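You operate a simulated robot arm through the tools that you are given. There is no shell and no other tool. Be economical: measure what you need, move in short steps, check, and stop when the job is done.

Carry out the task below with a simulated robot arm. There is one attempt and no reset: what you move stays moved.

TASK
Close the care drawer.
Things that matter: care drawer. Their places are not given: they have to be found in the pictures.

It is judged by the outcome, as a careful person would: the job done as asked, and still so three seconds after it is handed in. It fails if anything else is knocked over, pushed out of place, dropped, spilled or broken.

THE ROBOT
A 6-joint arm with a two-finger parallel gripper, fixed in place. Base frame: the origin is at the foot of the arm, x ahead of it, y to its left, z up. Lengths are in m, angles in rad, forces in N, time in s.
With the tool pointing down near the work surface it reaches from about 0.22 to 0.66 m from the base axis. Its first joint turns from -1.152 to 1.152 rad. Payload 2.9 kg.
Tool frame: the origin (TCP) lies between the finger pads and is the grasp point; the fingertips stand 0.03 m ahead of it; z points along the fingers, y is the line along which they close. The gripper opens to 0.11 m. The fingers are 0.02 m wide and 0.01 m thick; the gripper's body (0.048 by 0.112 m) begins 0.055 m behind the TCP.
Orientation is that of the tool frame in the base frame, as a unit quaternion [w, x, y, z]. With the fingers straight down and closing along the base's y, the tool's x points along the base's -x, its y along +y and its z along -z.

THE INTERFACE
- The arm moves only by the tool nudge_tool. Its argument "motion" is a list of rows, each an object of numbers (a shift or turn left out is 0, a gripper value left out holds the last): "x", "y", "z": the shift along the tool's x, y, z in m; "rx", "ry", "rz": the turn, a rotation vector about the tool's x, y, z in degrees. In form: [{"x": .., "y": .., "z": .., "rx": .., "ry": .., "rz": ..}, ...]. A call has 1 to 20 rows; each row shifts and turns the commanded pose from where the row before left it, along the tool's axes as they then stand. "fingers" is the opening, from 0 (shut) to 1 (fully open), set as the call begins (left out, the last holds). A row lasts 0.2 s, in which the tool goes at most 0.05 m and 0.15 rad; a call with a longer step from one row to the next is refused whole, and so is a gripper value outside its range. A pose out of reach is approached as far as the arm can. The call stops where the force on the tool passes 40 N (or 10 N more than at its start, if that is more) or the arm is blocked; 0.2 s more then pass. The fingers move at their own pace (about 0.108 m/s each) and stop on an object; they squeeze with about 40 N. The grip force told is the motor's: it shows also when the fingers shut on nothing. Time passes only in rows, and 0.2 s behind the last, so rows that do not move let the fingers close. It gives the time, the measured TCP pose, the force on the tool (base axes), the opening and the grip force at its end, in the units of the frame above (readings bear some noise), and new pictures: "pictures" is both (left out), scene, wrist or none.
- Cameras (640 x 400 px; columns grow to the right, rows downward): "scene" is fixed at [0.0768, 0.4363, 1.3754]; the picture's right is [-0.74, -0.67, 0.00], its down [-0.44, 0.49, -0.76] and it looks along [0.51, -0.56, -0.65] (base axes); focal length 365 px, centre (320, 200). "wrist" rides on the gripper at [-0.036, 0, -0.057] in the tool frame; the picture's right is [0.00, -1.00, 0.00], its down [0.97, 0.00, -0.24] and it looks along [0.24, 0.00, 0.97] (tool axes); focal length 218 px, centre (320, 200).
- locate(camera, pixels): there is no depth. For up to 12 entries [column, row, z] of the newest picture of that camera ("zoom" is the newest enlarged one), the place [x, y] in the base frame at which the ray of that pixel passes the height z, good to about 0.002 m. No time passes.
- enlarge(camera, box): a new picture of the part [left, top, right, bottom] of that camera's present view, enlarged. No time passes.
- hand_in(): hands the job in; it is judged then, once.

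Work in short steps. Measure before you move; look again where a grasp or a placing could have gone wrong, and mend it. You have 60 turns and 120 pictures in all, the two below and enlarged ones among them. Open the gripper and draw the arm clear of the work before you hand the job in, unless the task says otherwise; then end with one line.

The tools are called after "Emit:" by a JSON object that holds its "op" and its "data". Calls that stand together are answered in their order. nudge_tool: Moves the arm, as the interface text tells. Its arguments: {"type":"object","properties":{"motion":{"type":"array","items":{"type":"object","properties":{"x":{"type":"number"},"y":{"type":"number"},"z":{"type":"number"},"rx":{"type":"number"},"ry":{"type":"number"},"rz":{"type":"number"}}}},"fingers":{"type":"number"},"pictures":{"type":"string","enum":["both","scene","wrist","none"]}},"required":["motion"]} The other tools are called the same way: locate (camera, pixels) gives the place at which the rays of pixels pass given heights; enlarge (camera, box) takes an enlarged picture of a part of a camera's view; hand_in () hands the job in.

At the start:

```text
time: 0.0
ee_pos: [0.3785, -0.0894, 0.8759]
orientation: [0.0, 0.0, 1.0, 0.0]
contact_force: [-0.6, -0.2, -0.1]
grip_width: 0.1101
grasp_force: 0.0
```

scene: 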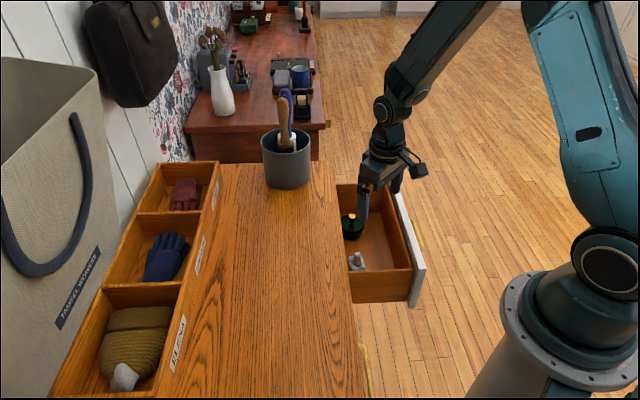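
wrist: 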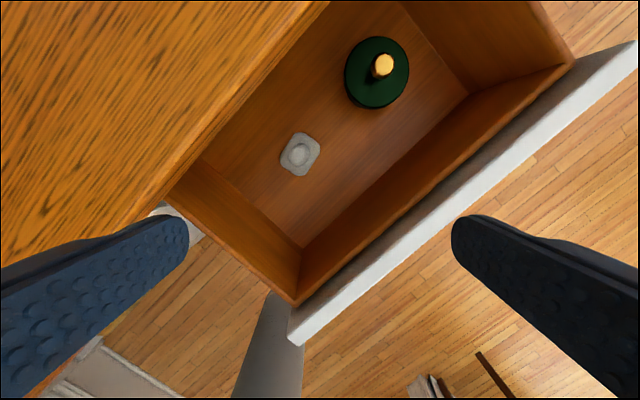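

The open drawer, with its white front, shows at about (385,245) in the scene picture. I'll enlarge it to check for labels and other drawers, and measure its edges.

Emit:
{"op": "enlarge", "data": {"camera": "scene", "box": [310, 150, 470, 400]}}

Emit:
{"op": "locate", "data": {"camera": "wrist", "pixels": [[290, 340, 0.62], [634, 42, 0.62], [297, 300, 0.62], [570, 65, 0.62], [165, 200, 0.646], [328, 2, 0.646], [300, 155, 0.55], [375, 72, 0.55]]}}

Emit:
{"op": "locate", "data": {"camera": "scene", "pixels": [[413, 307, 0.62], [393, 192, 0.62], [426, 268, 0.62], [337, 184, 0.646], [358, 346, 0.646], [405, 195, 0.62], [370, 395, 0.646]]}}

```text
1.60 times, centred on (390, 275) of scene
```

zoom: 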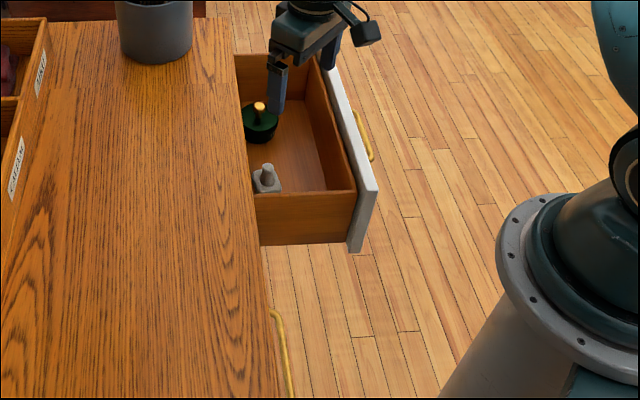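

```text
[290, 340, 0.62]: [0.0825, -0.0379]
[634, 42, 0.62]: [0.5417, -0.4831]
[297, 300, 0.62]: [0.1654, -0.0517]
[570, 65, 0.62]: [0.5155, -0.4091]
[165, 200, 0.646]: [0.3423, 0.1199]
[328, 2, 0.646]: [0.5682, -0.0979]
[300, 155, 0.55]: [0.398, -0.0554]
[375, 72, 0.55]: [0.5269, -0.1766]
```

```text
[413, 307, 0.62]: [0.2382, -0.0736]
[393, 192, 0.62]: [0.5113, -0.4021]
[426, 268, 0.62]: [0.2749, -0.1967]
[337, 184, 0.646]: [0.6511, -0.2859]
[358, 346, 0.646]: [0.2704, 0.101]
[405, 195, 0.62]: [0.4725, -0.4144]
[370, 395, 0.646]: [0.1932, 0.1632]
```

Triangulating the front's near outer top corner from scene (425,268) and wrist (303,345) gives z≈0.77, well above 0.646. I'll re-measure the edges at that height.

Emit:
{"op": "locate", "data": {"camera": "wrist", "pixels": [[303, 345, 0.769], [636, 42, 0.769], [290, 340, 0.769], [165, 200, 0.79], [328, 2, 0.79], [575, 62, 0.769], [297, 300, 0.76]]}}

Emit:
{"op": "locate", "data": {"camera": "scene", "pixels": [[426, 268, 0.769], [394, 192, 0.769], [337, 184, 0.79], [358, 346, 0.79], [421, 240, 0.72], [413, 220, 0.72]]}}

Emit:
{"op": "enlarge", "data": {"camera": "scene", "box": [350, 170, 446, 230]}}

```text
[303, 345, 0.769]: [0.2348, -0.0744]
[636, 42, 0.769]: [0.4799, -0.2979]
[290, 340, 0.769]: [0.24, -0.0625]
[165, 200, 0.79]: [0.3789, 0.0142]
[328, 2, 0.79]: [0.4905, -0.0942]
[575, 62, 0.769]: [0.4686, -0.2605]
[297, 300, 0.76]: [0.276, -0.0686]
```

```text
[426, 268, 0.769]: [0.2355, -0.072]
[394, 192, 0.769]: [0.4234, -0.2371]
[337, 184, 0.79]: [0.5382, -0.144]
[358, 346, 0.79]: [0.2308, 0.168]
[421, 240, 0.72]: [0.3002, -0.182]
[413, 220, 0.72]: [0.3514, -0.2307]
```

```text
6.67 times, centred on (398, 200) of scene
```

zoom: 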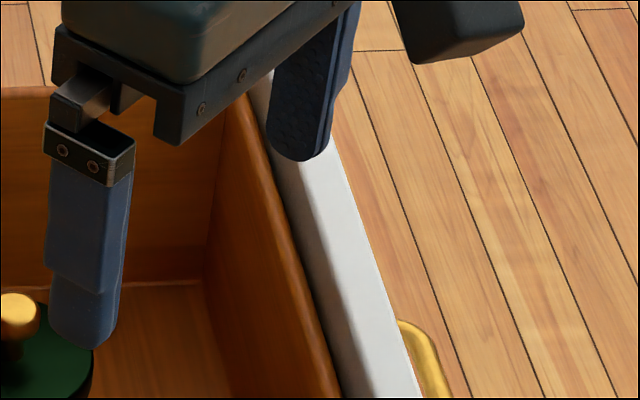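

The tabletop is at about z=0.79, its edge lies along x+y≈0.395, and the drawer front's outer face is at x+y≈0.17, centred near (0.355,-0.185). It closes along about (+0.707,+0.707). I'll shut the fingers, move out in front of the drawer at the present height, then yaw and lean so the fingertips lead.

Emit:
{"op": "nudge_tool", "data": {"motion": [{"x": 0.0196, "y": -0.0389}, {"x": 0.0196, "y": -0.0389}, {"x": 0.0196, "y": -0.0389}, {"x": 0.0196, "y": -0.0389}, {"rz": -7.5}, {"rz": -7.5}, {"rz": -7.5}, {"rz": -7.5}, {"rz": -7.5}, {"rz": -7.5}, {"ry": -8.3}, {"ry": -8.3}, {"ry": -8.4}, {}], "fingers": 0}}

```text
time: 3.0
ee_pos: [0.2989, -0.2455, 0.875]
orientation: [0.2, -0.373, 0.902, 0.083]
contact_force: [-0.6, 0.5, 0.0]
grip_width: 0.0001
grasp_force: 37.6
```

scene: 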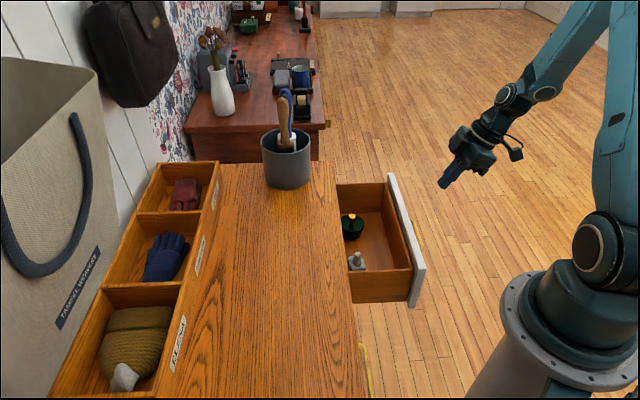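
wrist: 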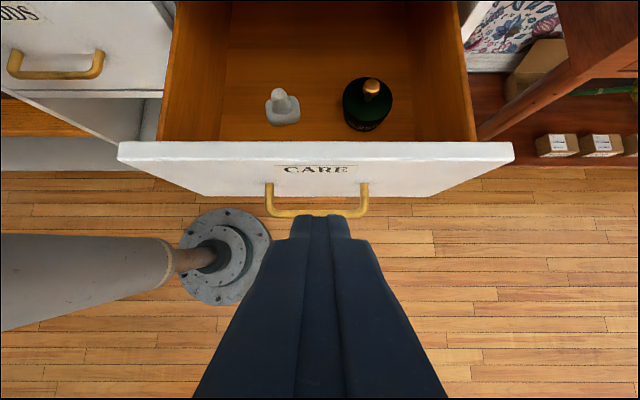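

The label reads CARE, and the tool is centred on the front. I'll measure the handle bar at (317,213) and the front's top edge before lowering.

Emit:
{"op": "locate", "data": {"camera": "wrist", "pixels": [[317, 215, 0.71], [317, 215, 0.73], [317, 159, 0.769], [317, 168, 0.75], [317, 195, 0.71], [270, 185, 0.73], [119, 158, 0.769], [513, 158, 0.769]]}}

Emit:
{"op": "enlarge", "data": {"camera": "scene", "box": [372, 180, 452, 310]}}

```text
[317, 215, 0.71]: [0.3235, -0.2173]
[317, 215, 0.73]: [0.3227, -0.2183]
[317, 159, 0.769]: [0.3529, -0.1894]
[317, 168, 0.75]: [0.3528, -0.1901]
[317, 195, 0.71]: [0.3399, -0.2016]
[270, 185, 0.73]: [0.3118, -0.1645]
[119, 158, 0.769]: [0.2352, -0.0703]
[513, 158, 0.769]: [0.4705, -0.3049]
```

```text
3.08 times, centred on (412, 245) of scene
```

zoom: 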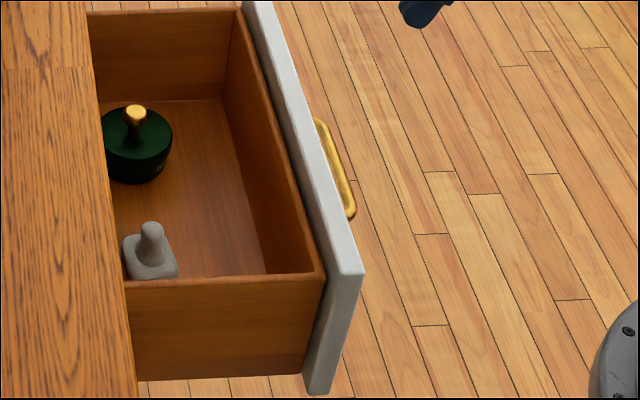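

The front's outer face is at n=(x+y)/√2≈0.116, and the handle bar is at n≈0.074, z≈0.695. I'll lower the tips to z≈0.745, which is above the handle and below the front's top edge, then approach the front.

Emit:
{"op": "nudge_tool", "data": {"motion": [{"x": 0.0145, "z": 0.0311}, {"x": 0.0145, "z": 0.0311}, {"x": 0.0145, "z": 0.0311}, {}, {"x": -0.0136, "z": 0.0063}, {"x": -0.0136, "z": 0.0063}, {}]}}

```text
time: 4.6
ee_pos: [0.319, -0.2248, 0.7721]
orientation: [0.2, -0.373, 0.902, 0.083]
contact_force: [0.4, -0.8, -0.1]
grip_width: 0.0
grasp_force: 38.0
```

scene: 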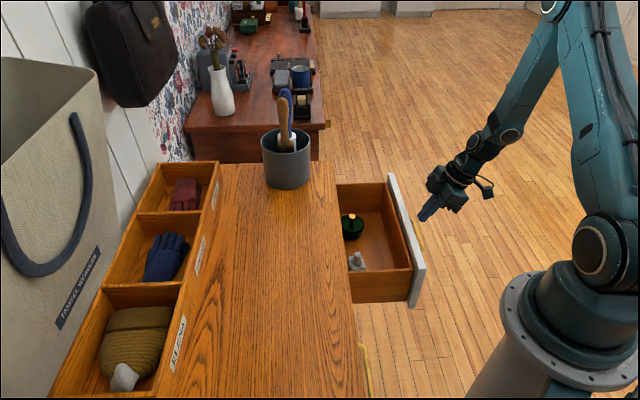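
wrist: 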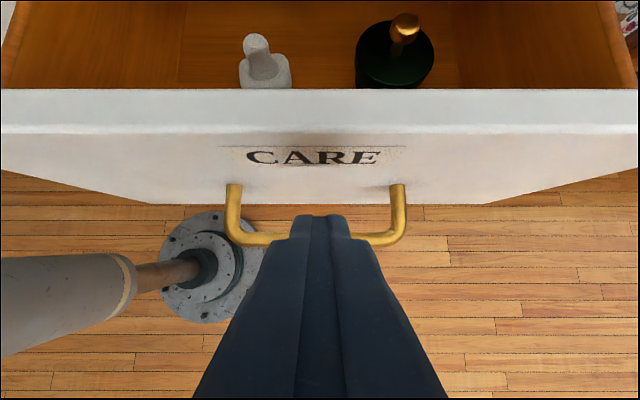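

The tips are above the handle and about 0.025 m from the front. I'll push slowly along the closing direction.

Emit:
{"op": "nudge_tool", "data": {"motion": [{"x": -0.0073, "z": 0.0034}, {"x": -0.0073, "z": 0.0034}, {"x": -0.0073, "z": 0.0034}, {"x": -0.0073, "z": 0.0034}, {"x": -0.0073, "z": 0.0034}, {"x": -0.0073, "z": 0.0034}, {"x": -0.0073, "z": 0.0034}, {"x": -0.0073, "z": 0.0034}]}}

```text
time: 6.4
ee_pos: [0.3637, -0.1788, 0.7728]
orientation: [0.2, -0.373, 0.902, 0.082]
contact_force: [0.4, -0.5, 0.1]
grip_width: 0.0
grasp_force: 38.1
```

scene: 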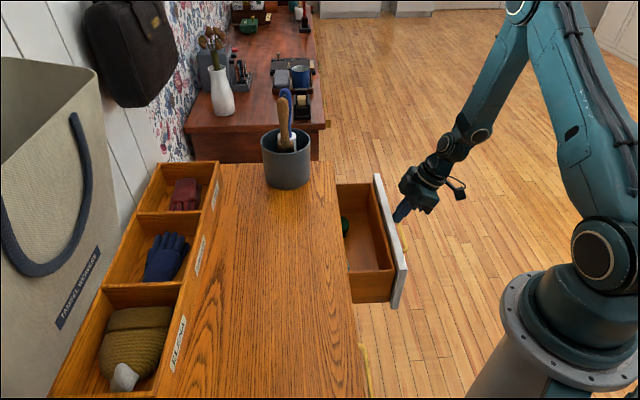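
wrist: 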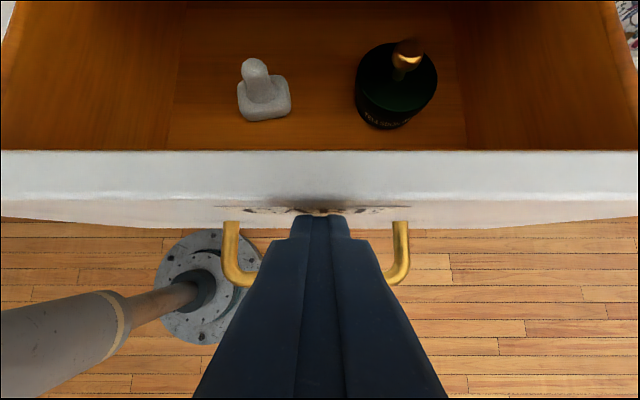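

The drawer is sliding straight and its contents are staying upright. I'll keep pushing.

Emit:
{"op": "nudge_tool", "data": {"motion": [{"x": -0.0073, "z": 0.0034}, {"x": -0.0073, "z": 0.0034}, {"x": -0.0073, "z": 0.0034}, {"x": -0.0073, "z": 0.0034}, {"x": -0.0073, "z": 0.0034}, {"x": -0.0073, "z": 0.0034}, {"x": -0.0073, "z": 0.0034}, {"x": -0.0073, "z": 0.0034}]}}

```text
time: 8.2
ee_pos: [0.4111, -0.1327, 0.7704]
orientation: [0.199, -0.374, 0.902, 0.084]
contact_force: [-0.3, -0.3, -0.1]
grip_width: 0.0001
grasp_force: 37.7
```

scene: 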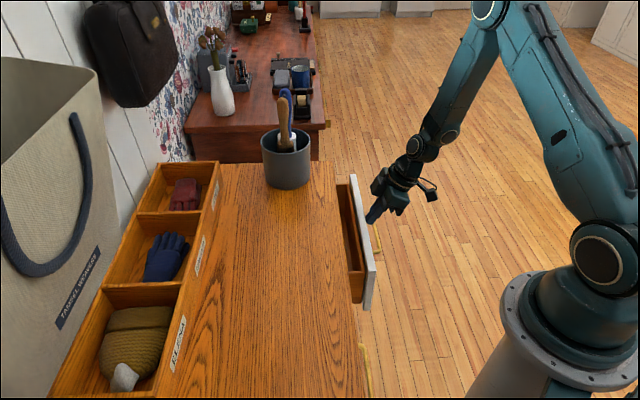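
wrist: 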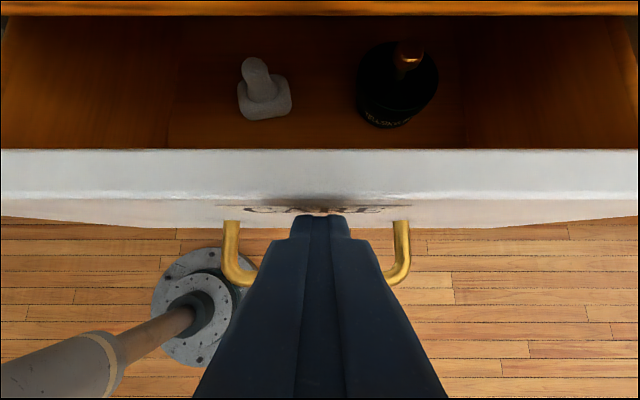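

About 0.06 m is left and the contents have clearance. I'll continue more slowly.

Emit:
{"op": "nudge_tool", "data": {"motion": [{"x": -0.0063, "z": 0.003}, {"x": -0.0063, "z": 0.003}, {"x": -0.0063, "z": 0.003}, {"x": -0.0063, "z": 0.003}, {"x": -0.0063, "z": 0.003}, {"x": -0.0063, "z": 0.003}]}}

```text
time: 9.6
ee_pos: [0.4418, -0.1017, 0.7722]
orientation: [0.2, -0.374, 0.902, 0.083]
contact_force: [1.0, 0.3, 0.2]
grip_width: 0.0
grasp_force: 37.3
```

scene: 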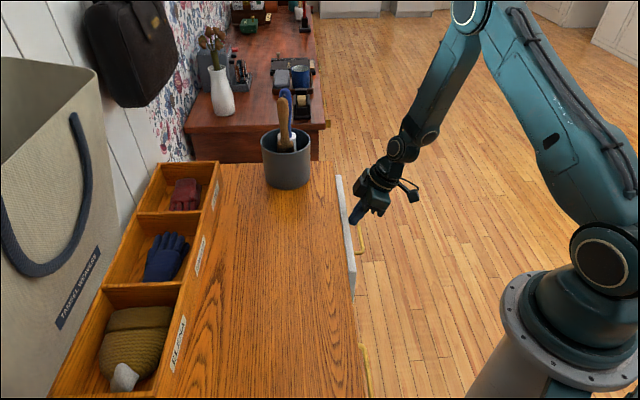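
wrist: 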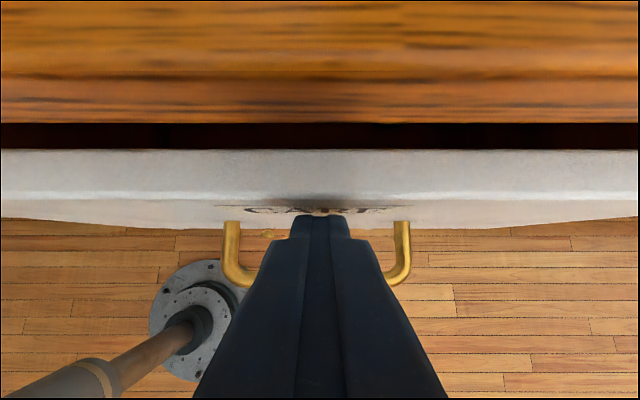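

There's still a small gap at rows 123–150 of the wrist picture. I'll continue in small steps until the drawer stops against something.

Emit:
{"op": "nudge_tool", "data": {"motion": [{"x": -0.0036, "z": 0.0017}, {"x": -0.0036, "z": 0.0017}, {"x": -0.0036, "z": 0.0017}, {"x": -0.0036, "z": 0.0017}, {"x": -0.0036, "z": 0.0017}, {"x": -0.0036, "z": 0.0017}]}}

```text
time: 11.0
ee_pos: [0.4576, -0.0855, 0.7721]
orientation: [0.2, -0.373, 0.902, 0.083]
contact_force: [0.2, -0.1, -0.5]
grip_width: 0.0
grasp_force: 37.7
```

scene: 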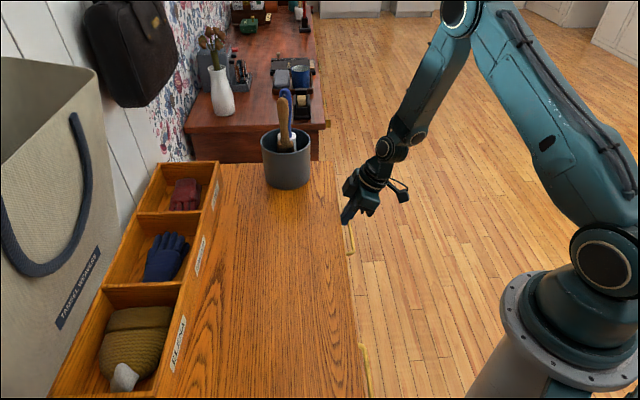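
wrist: 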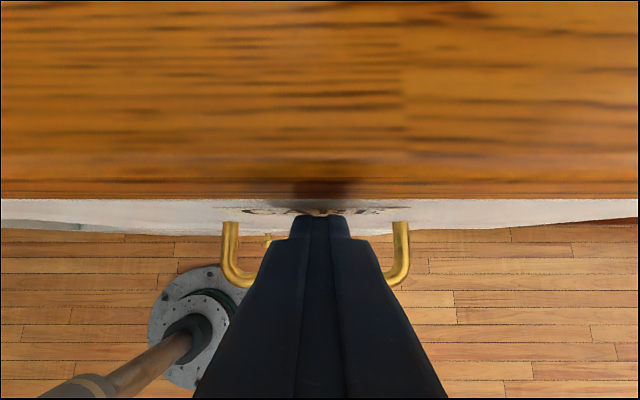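

The front's top has just gone under the tabletop edge and there is still no stop force. I'll keep going in finer steps.

Emit:
{"op": "nudge_tool", "data": {"motion": [{"x": -0.0022, "z": 0.001}, {"x": -0.0022, "z": 0.001}, {"x": -0.0022, "z": 0.001}, {"x": -0.0022, "z": 0.001}, {"x": -0.0022, "z": 0.001}, {"x": -0.0022, "z": 0.001}]}}

```text
time: 12.6
ee_pos: [0.4663, -0.0796, 0.7704]
orientation: [0.194, -0.371, 0.904, 0.082]
contact_force: [-2.8, -2.0, 0.1]
grip_width: 0.0
grasp_force: 36.8
stopped in row 6: the force on the tool passed its limit (the readings are from after the stop); the commanded pose is now the measured one
```

scene: 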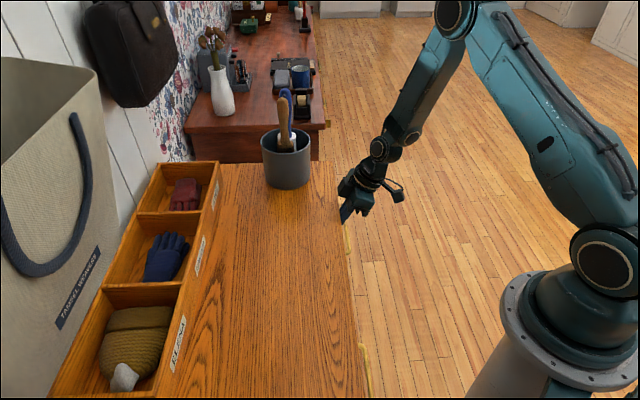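
wrist: 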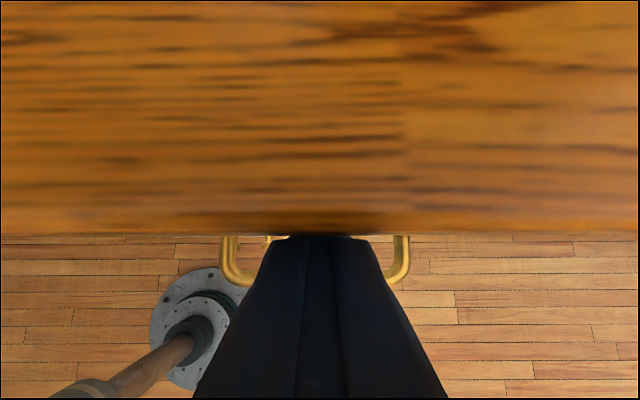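

The push stopped on the force limit, so the drawer is either closed or the finger has met the tabletop edge. I'll back off and compare it with the neighbouring closed drawer.

Emit:
{"op": "nudge_tool", "data": {"motion": [{"x": 0.0181, "z": -0.0084}, {"x": 0.0363, "z": -0.0169}, {"x": 0.0363, "z": -0.0169}, {"x": 0.0363, "z": -0.0169}, {"ry": -8}, {"ry": -8}, {}]}}

```text
time: 14.2
ee_pos: [0.3665, -0.1772, 0.7704]
orientation: [0.32, -0.357, 0.867, 0.134]
contact_force: [-0.2, -1.3, -0.2]
grip_width: 0.0001
grasp_force: 37.8
```

scene: 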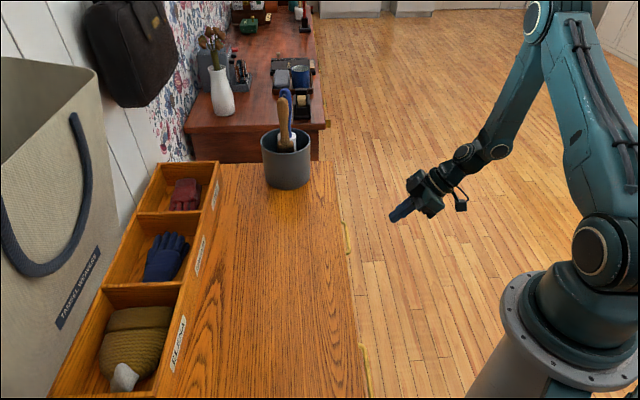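
wrist: 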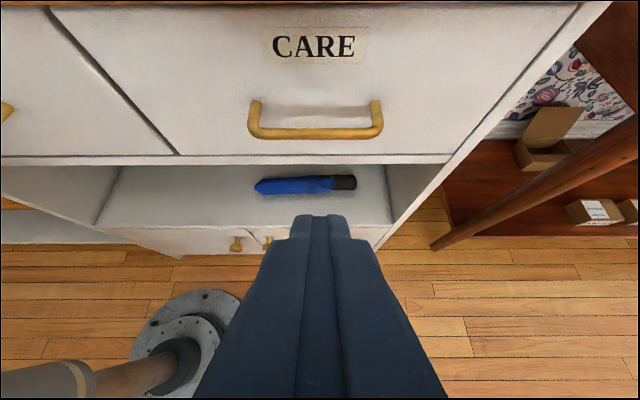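

The CARE front looks flush with its neighbour. I'll enlarge the seams to confirm.

Emit:
{"op": "enlarge", "data": {"camera": "wrist", "box": [40, 0, 240, 170]}}

Emit:
{"op": "enlarge", "data": {"camera": "wrist", "box": [400, 0, 640, 170]}}

Emit:
{"op": "enlarge", "data": {"camera": "scene", "box": [310, 200, 400, 400]}}

```text
2.35 times, centred on (140, 85) of wrist
```

zoom: 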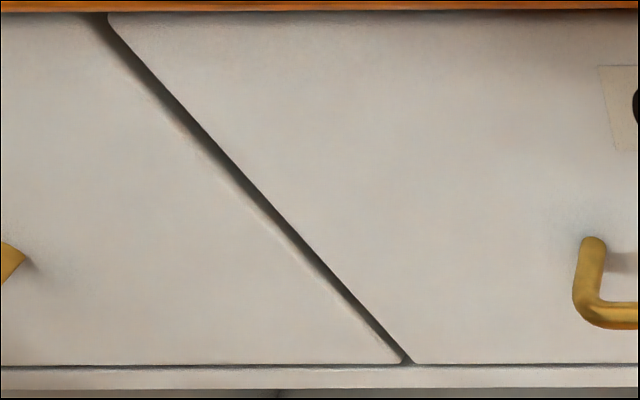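

```text
2.35 times, centred on (520, 85) of wrist
```

zoom: 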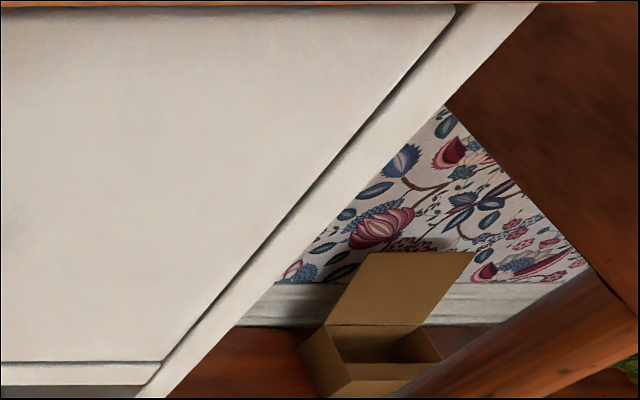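

```text
2.00 times, centred on (355, 300) of scene
```

zoom: 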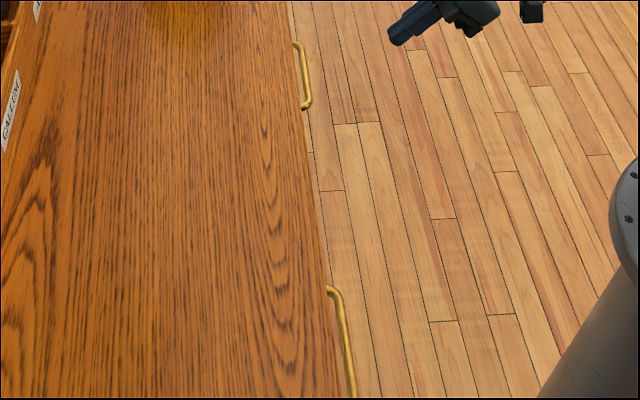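

The seams are even and the bottom edges line up, so the drawer is fully closed. I'll open the gripper and draw the arm further clear.

Emit:
{"op": "nudge_tool", "data": {"motion": [{"z": -0.03}, {"z": -0.03}, {"z": -0.03}, {}, {}], "fingers": 1}}

```text
time: 15.3
ee_pos: [0.3248, -0.2195, 0.841]
orientation: [0.319, -0.357, 0.868, 0.134]
contact_force: [0.5, -0.3, -0.3]
grip_width: 0.11
grasp_force: 0.1
```

scene: 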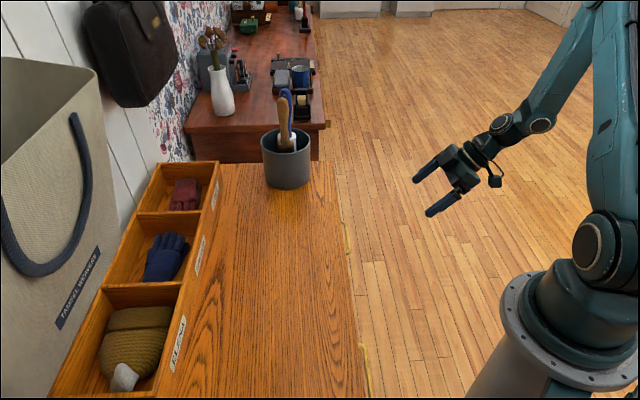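
wrist: 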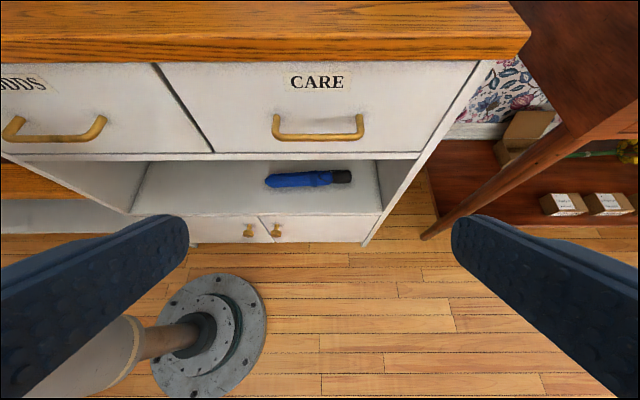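

The CARE drawer is closed and flush, and the gripper is open and clear, so I'll hand in.

Emit:
{"op": "hand_in", "data": {}}

```text
The job is handed in.
```

The care drawer is closed, flush with the drawer beside it, and nothing else was disturbed.
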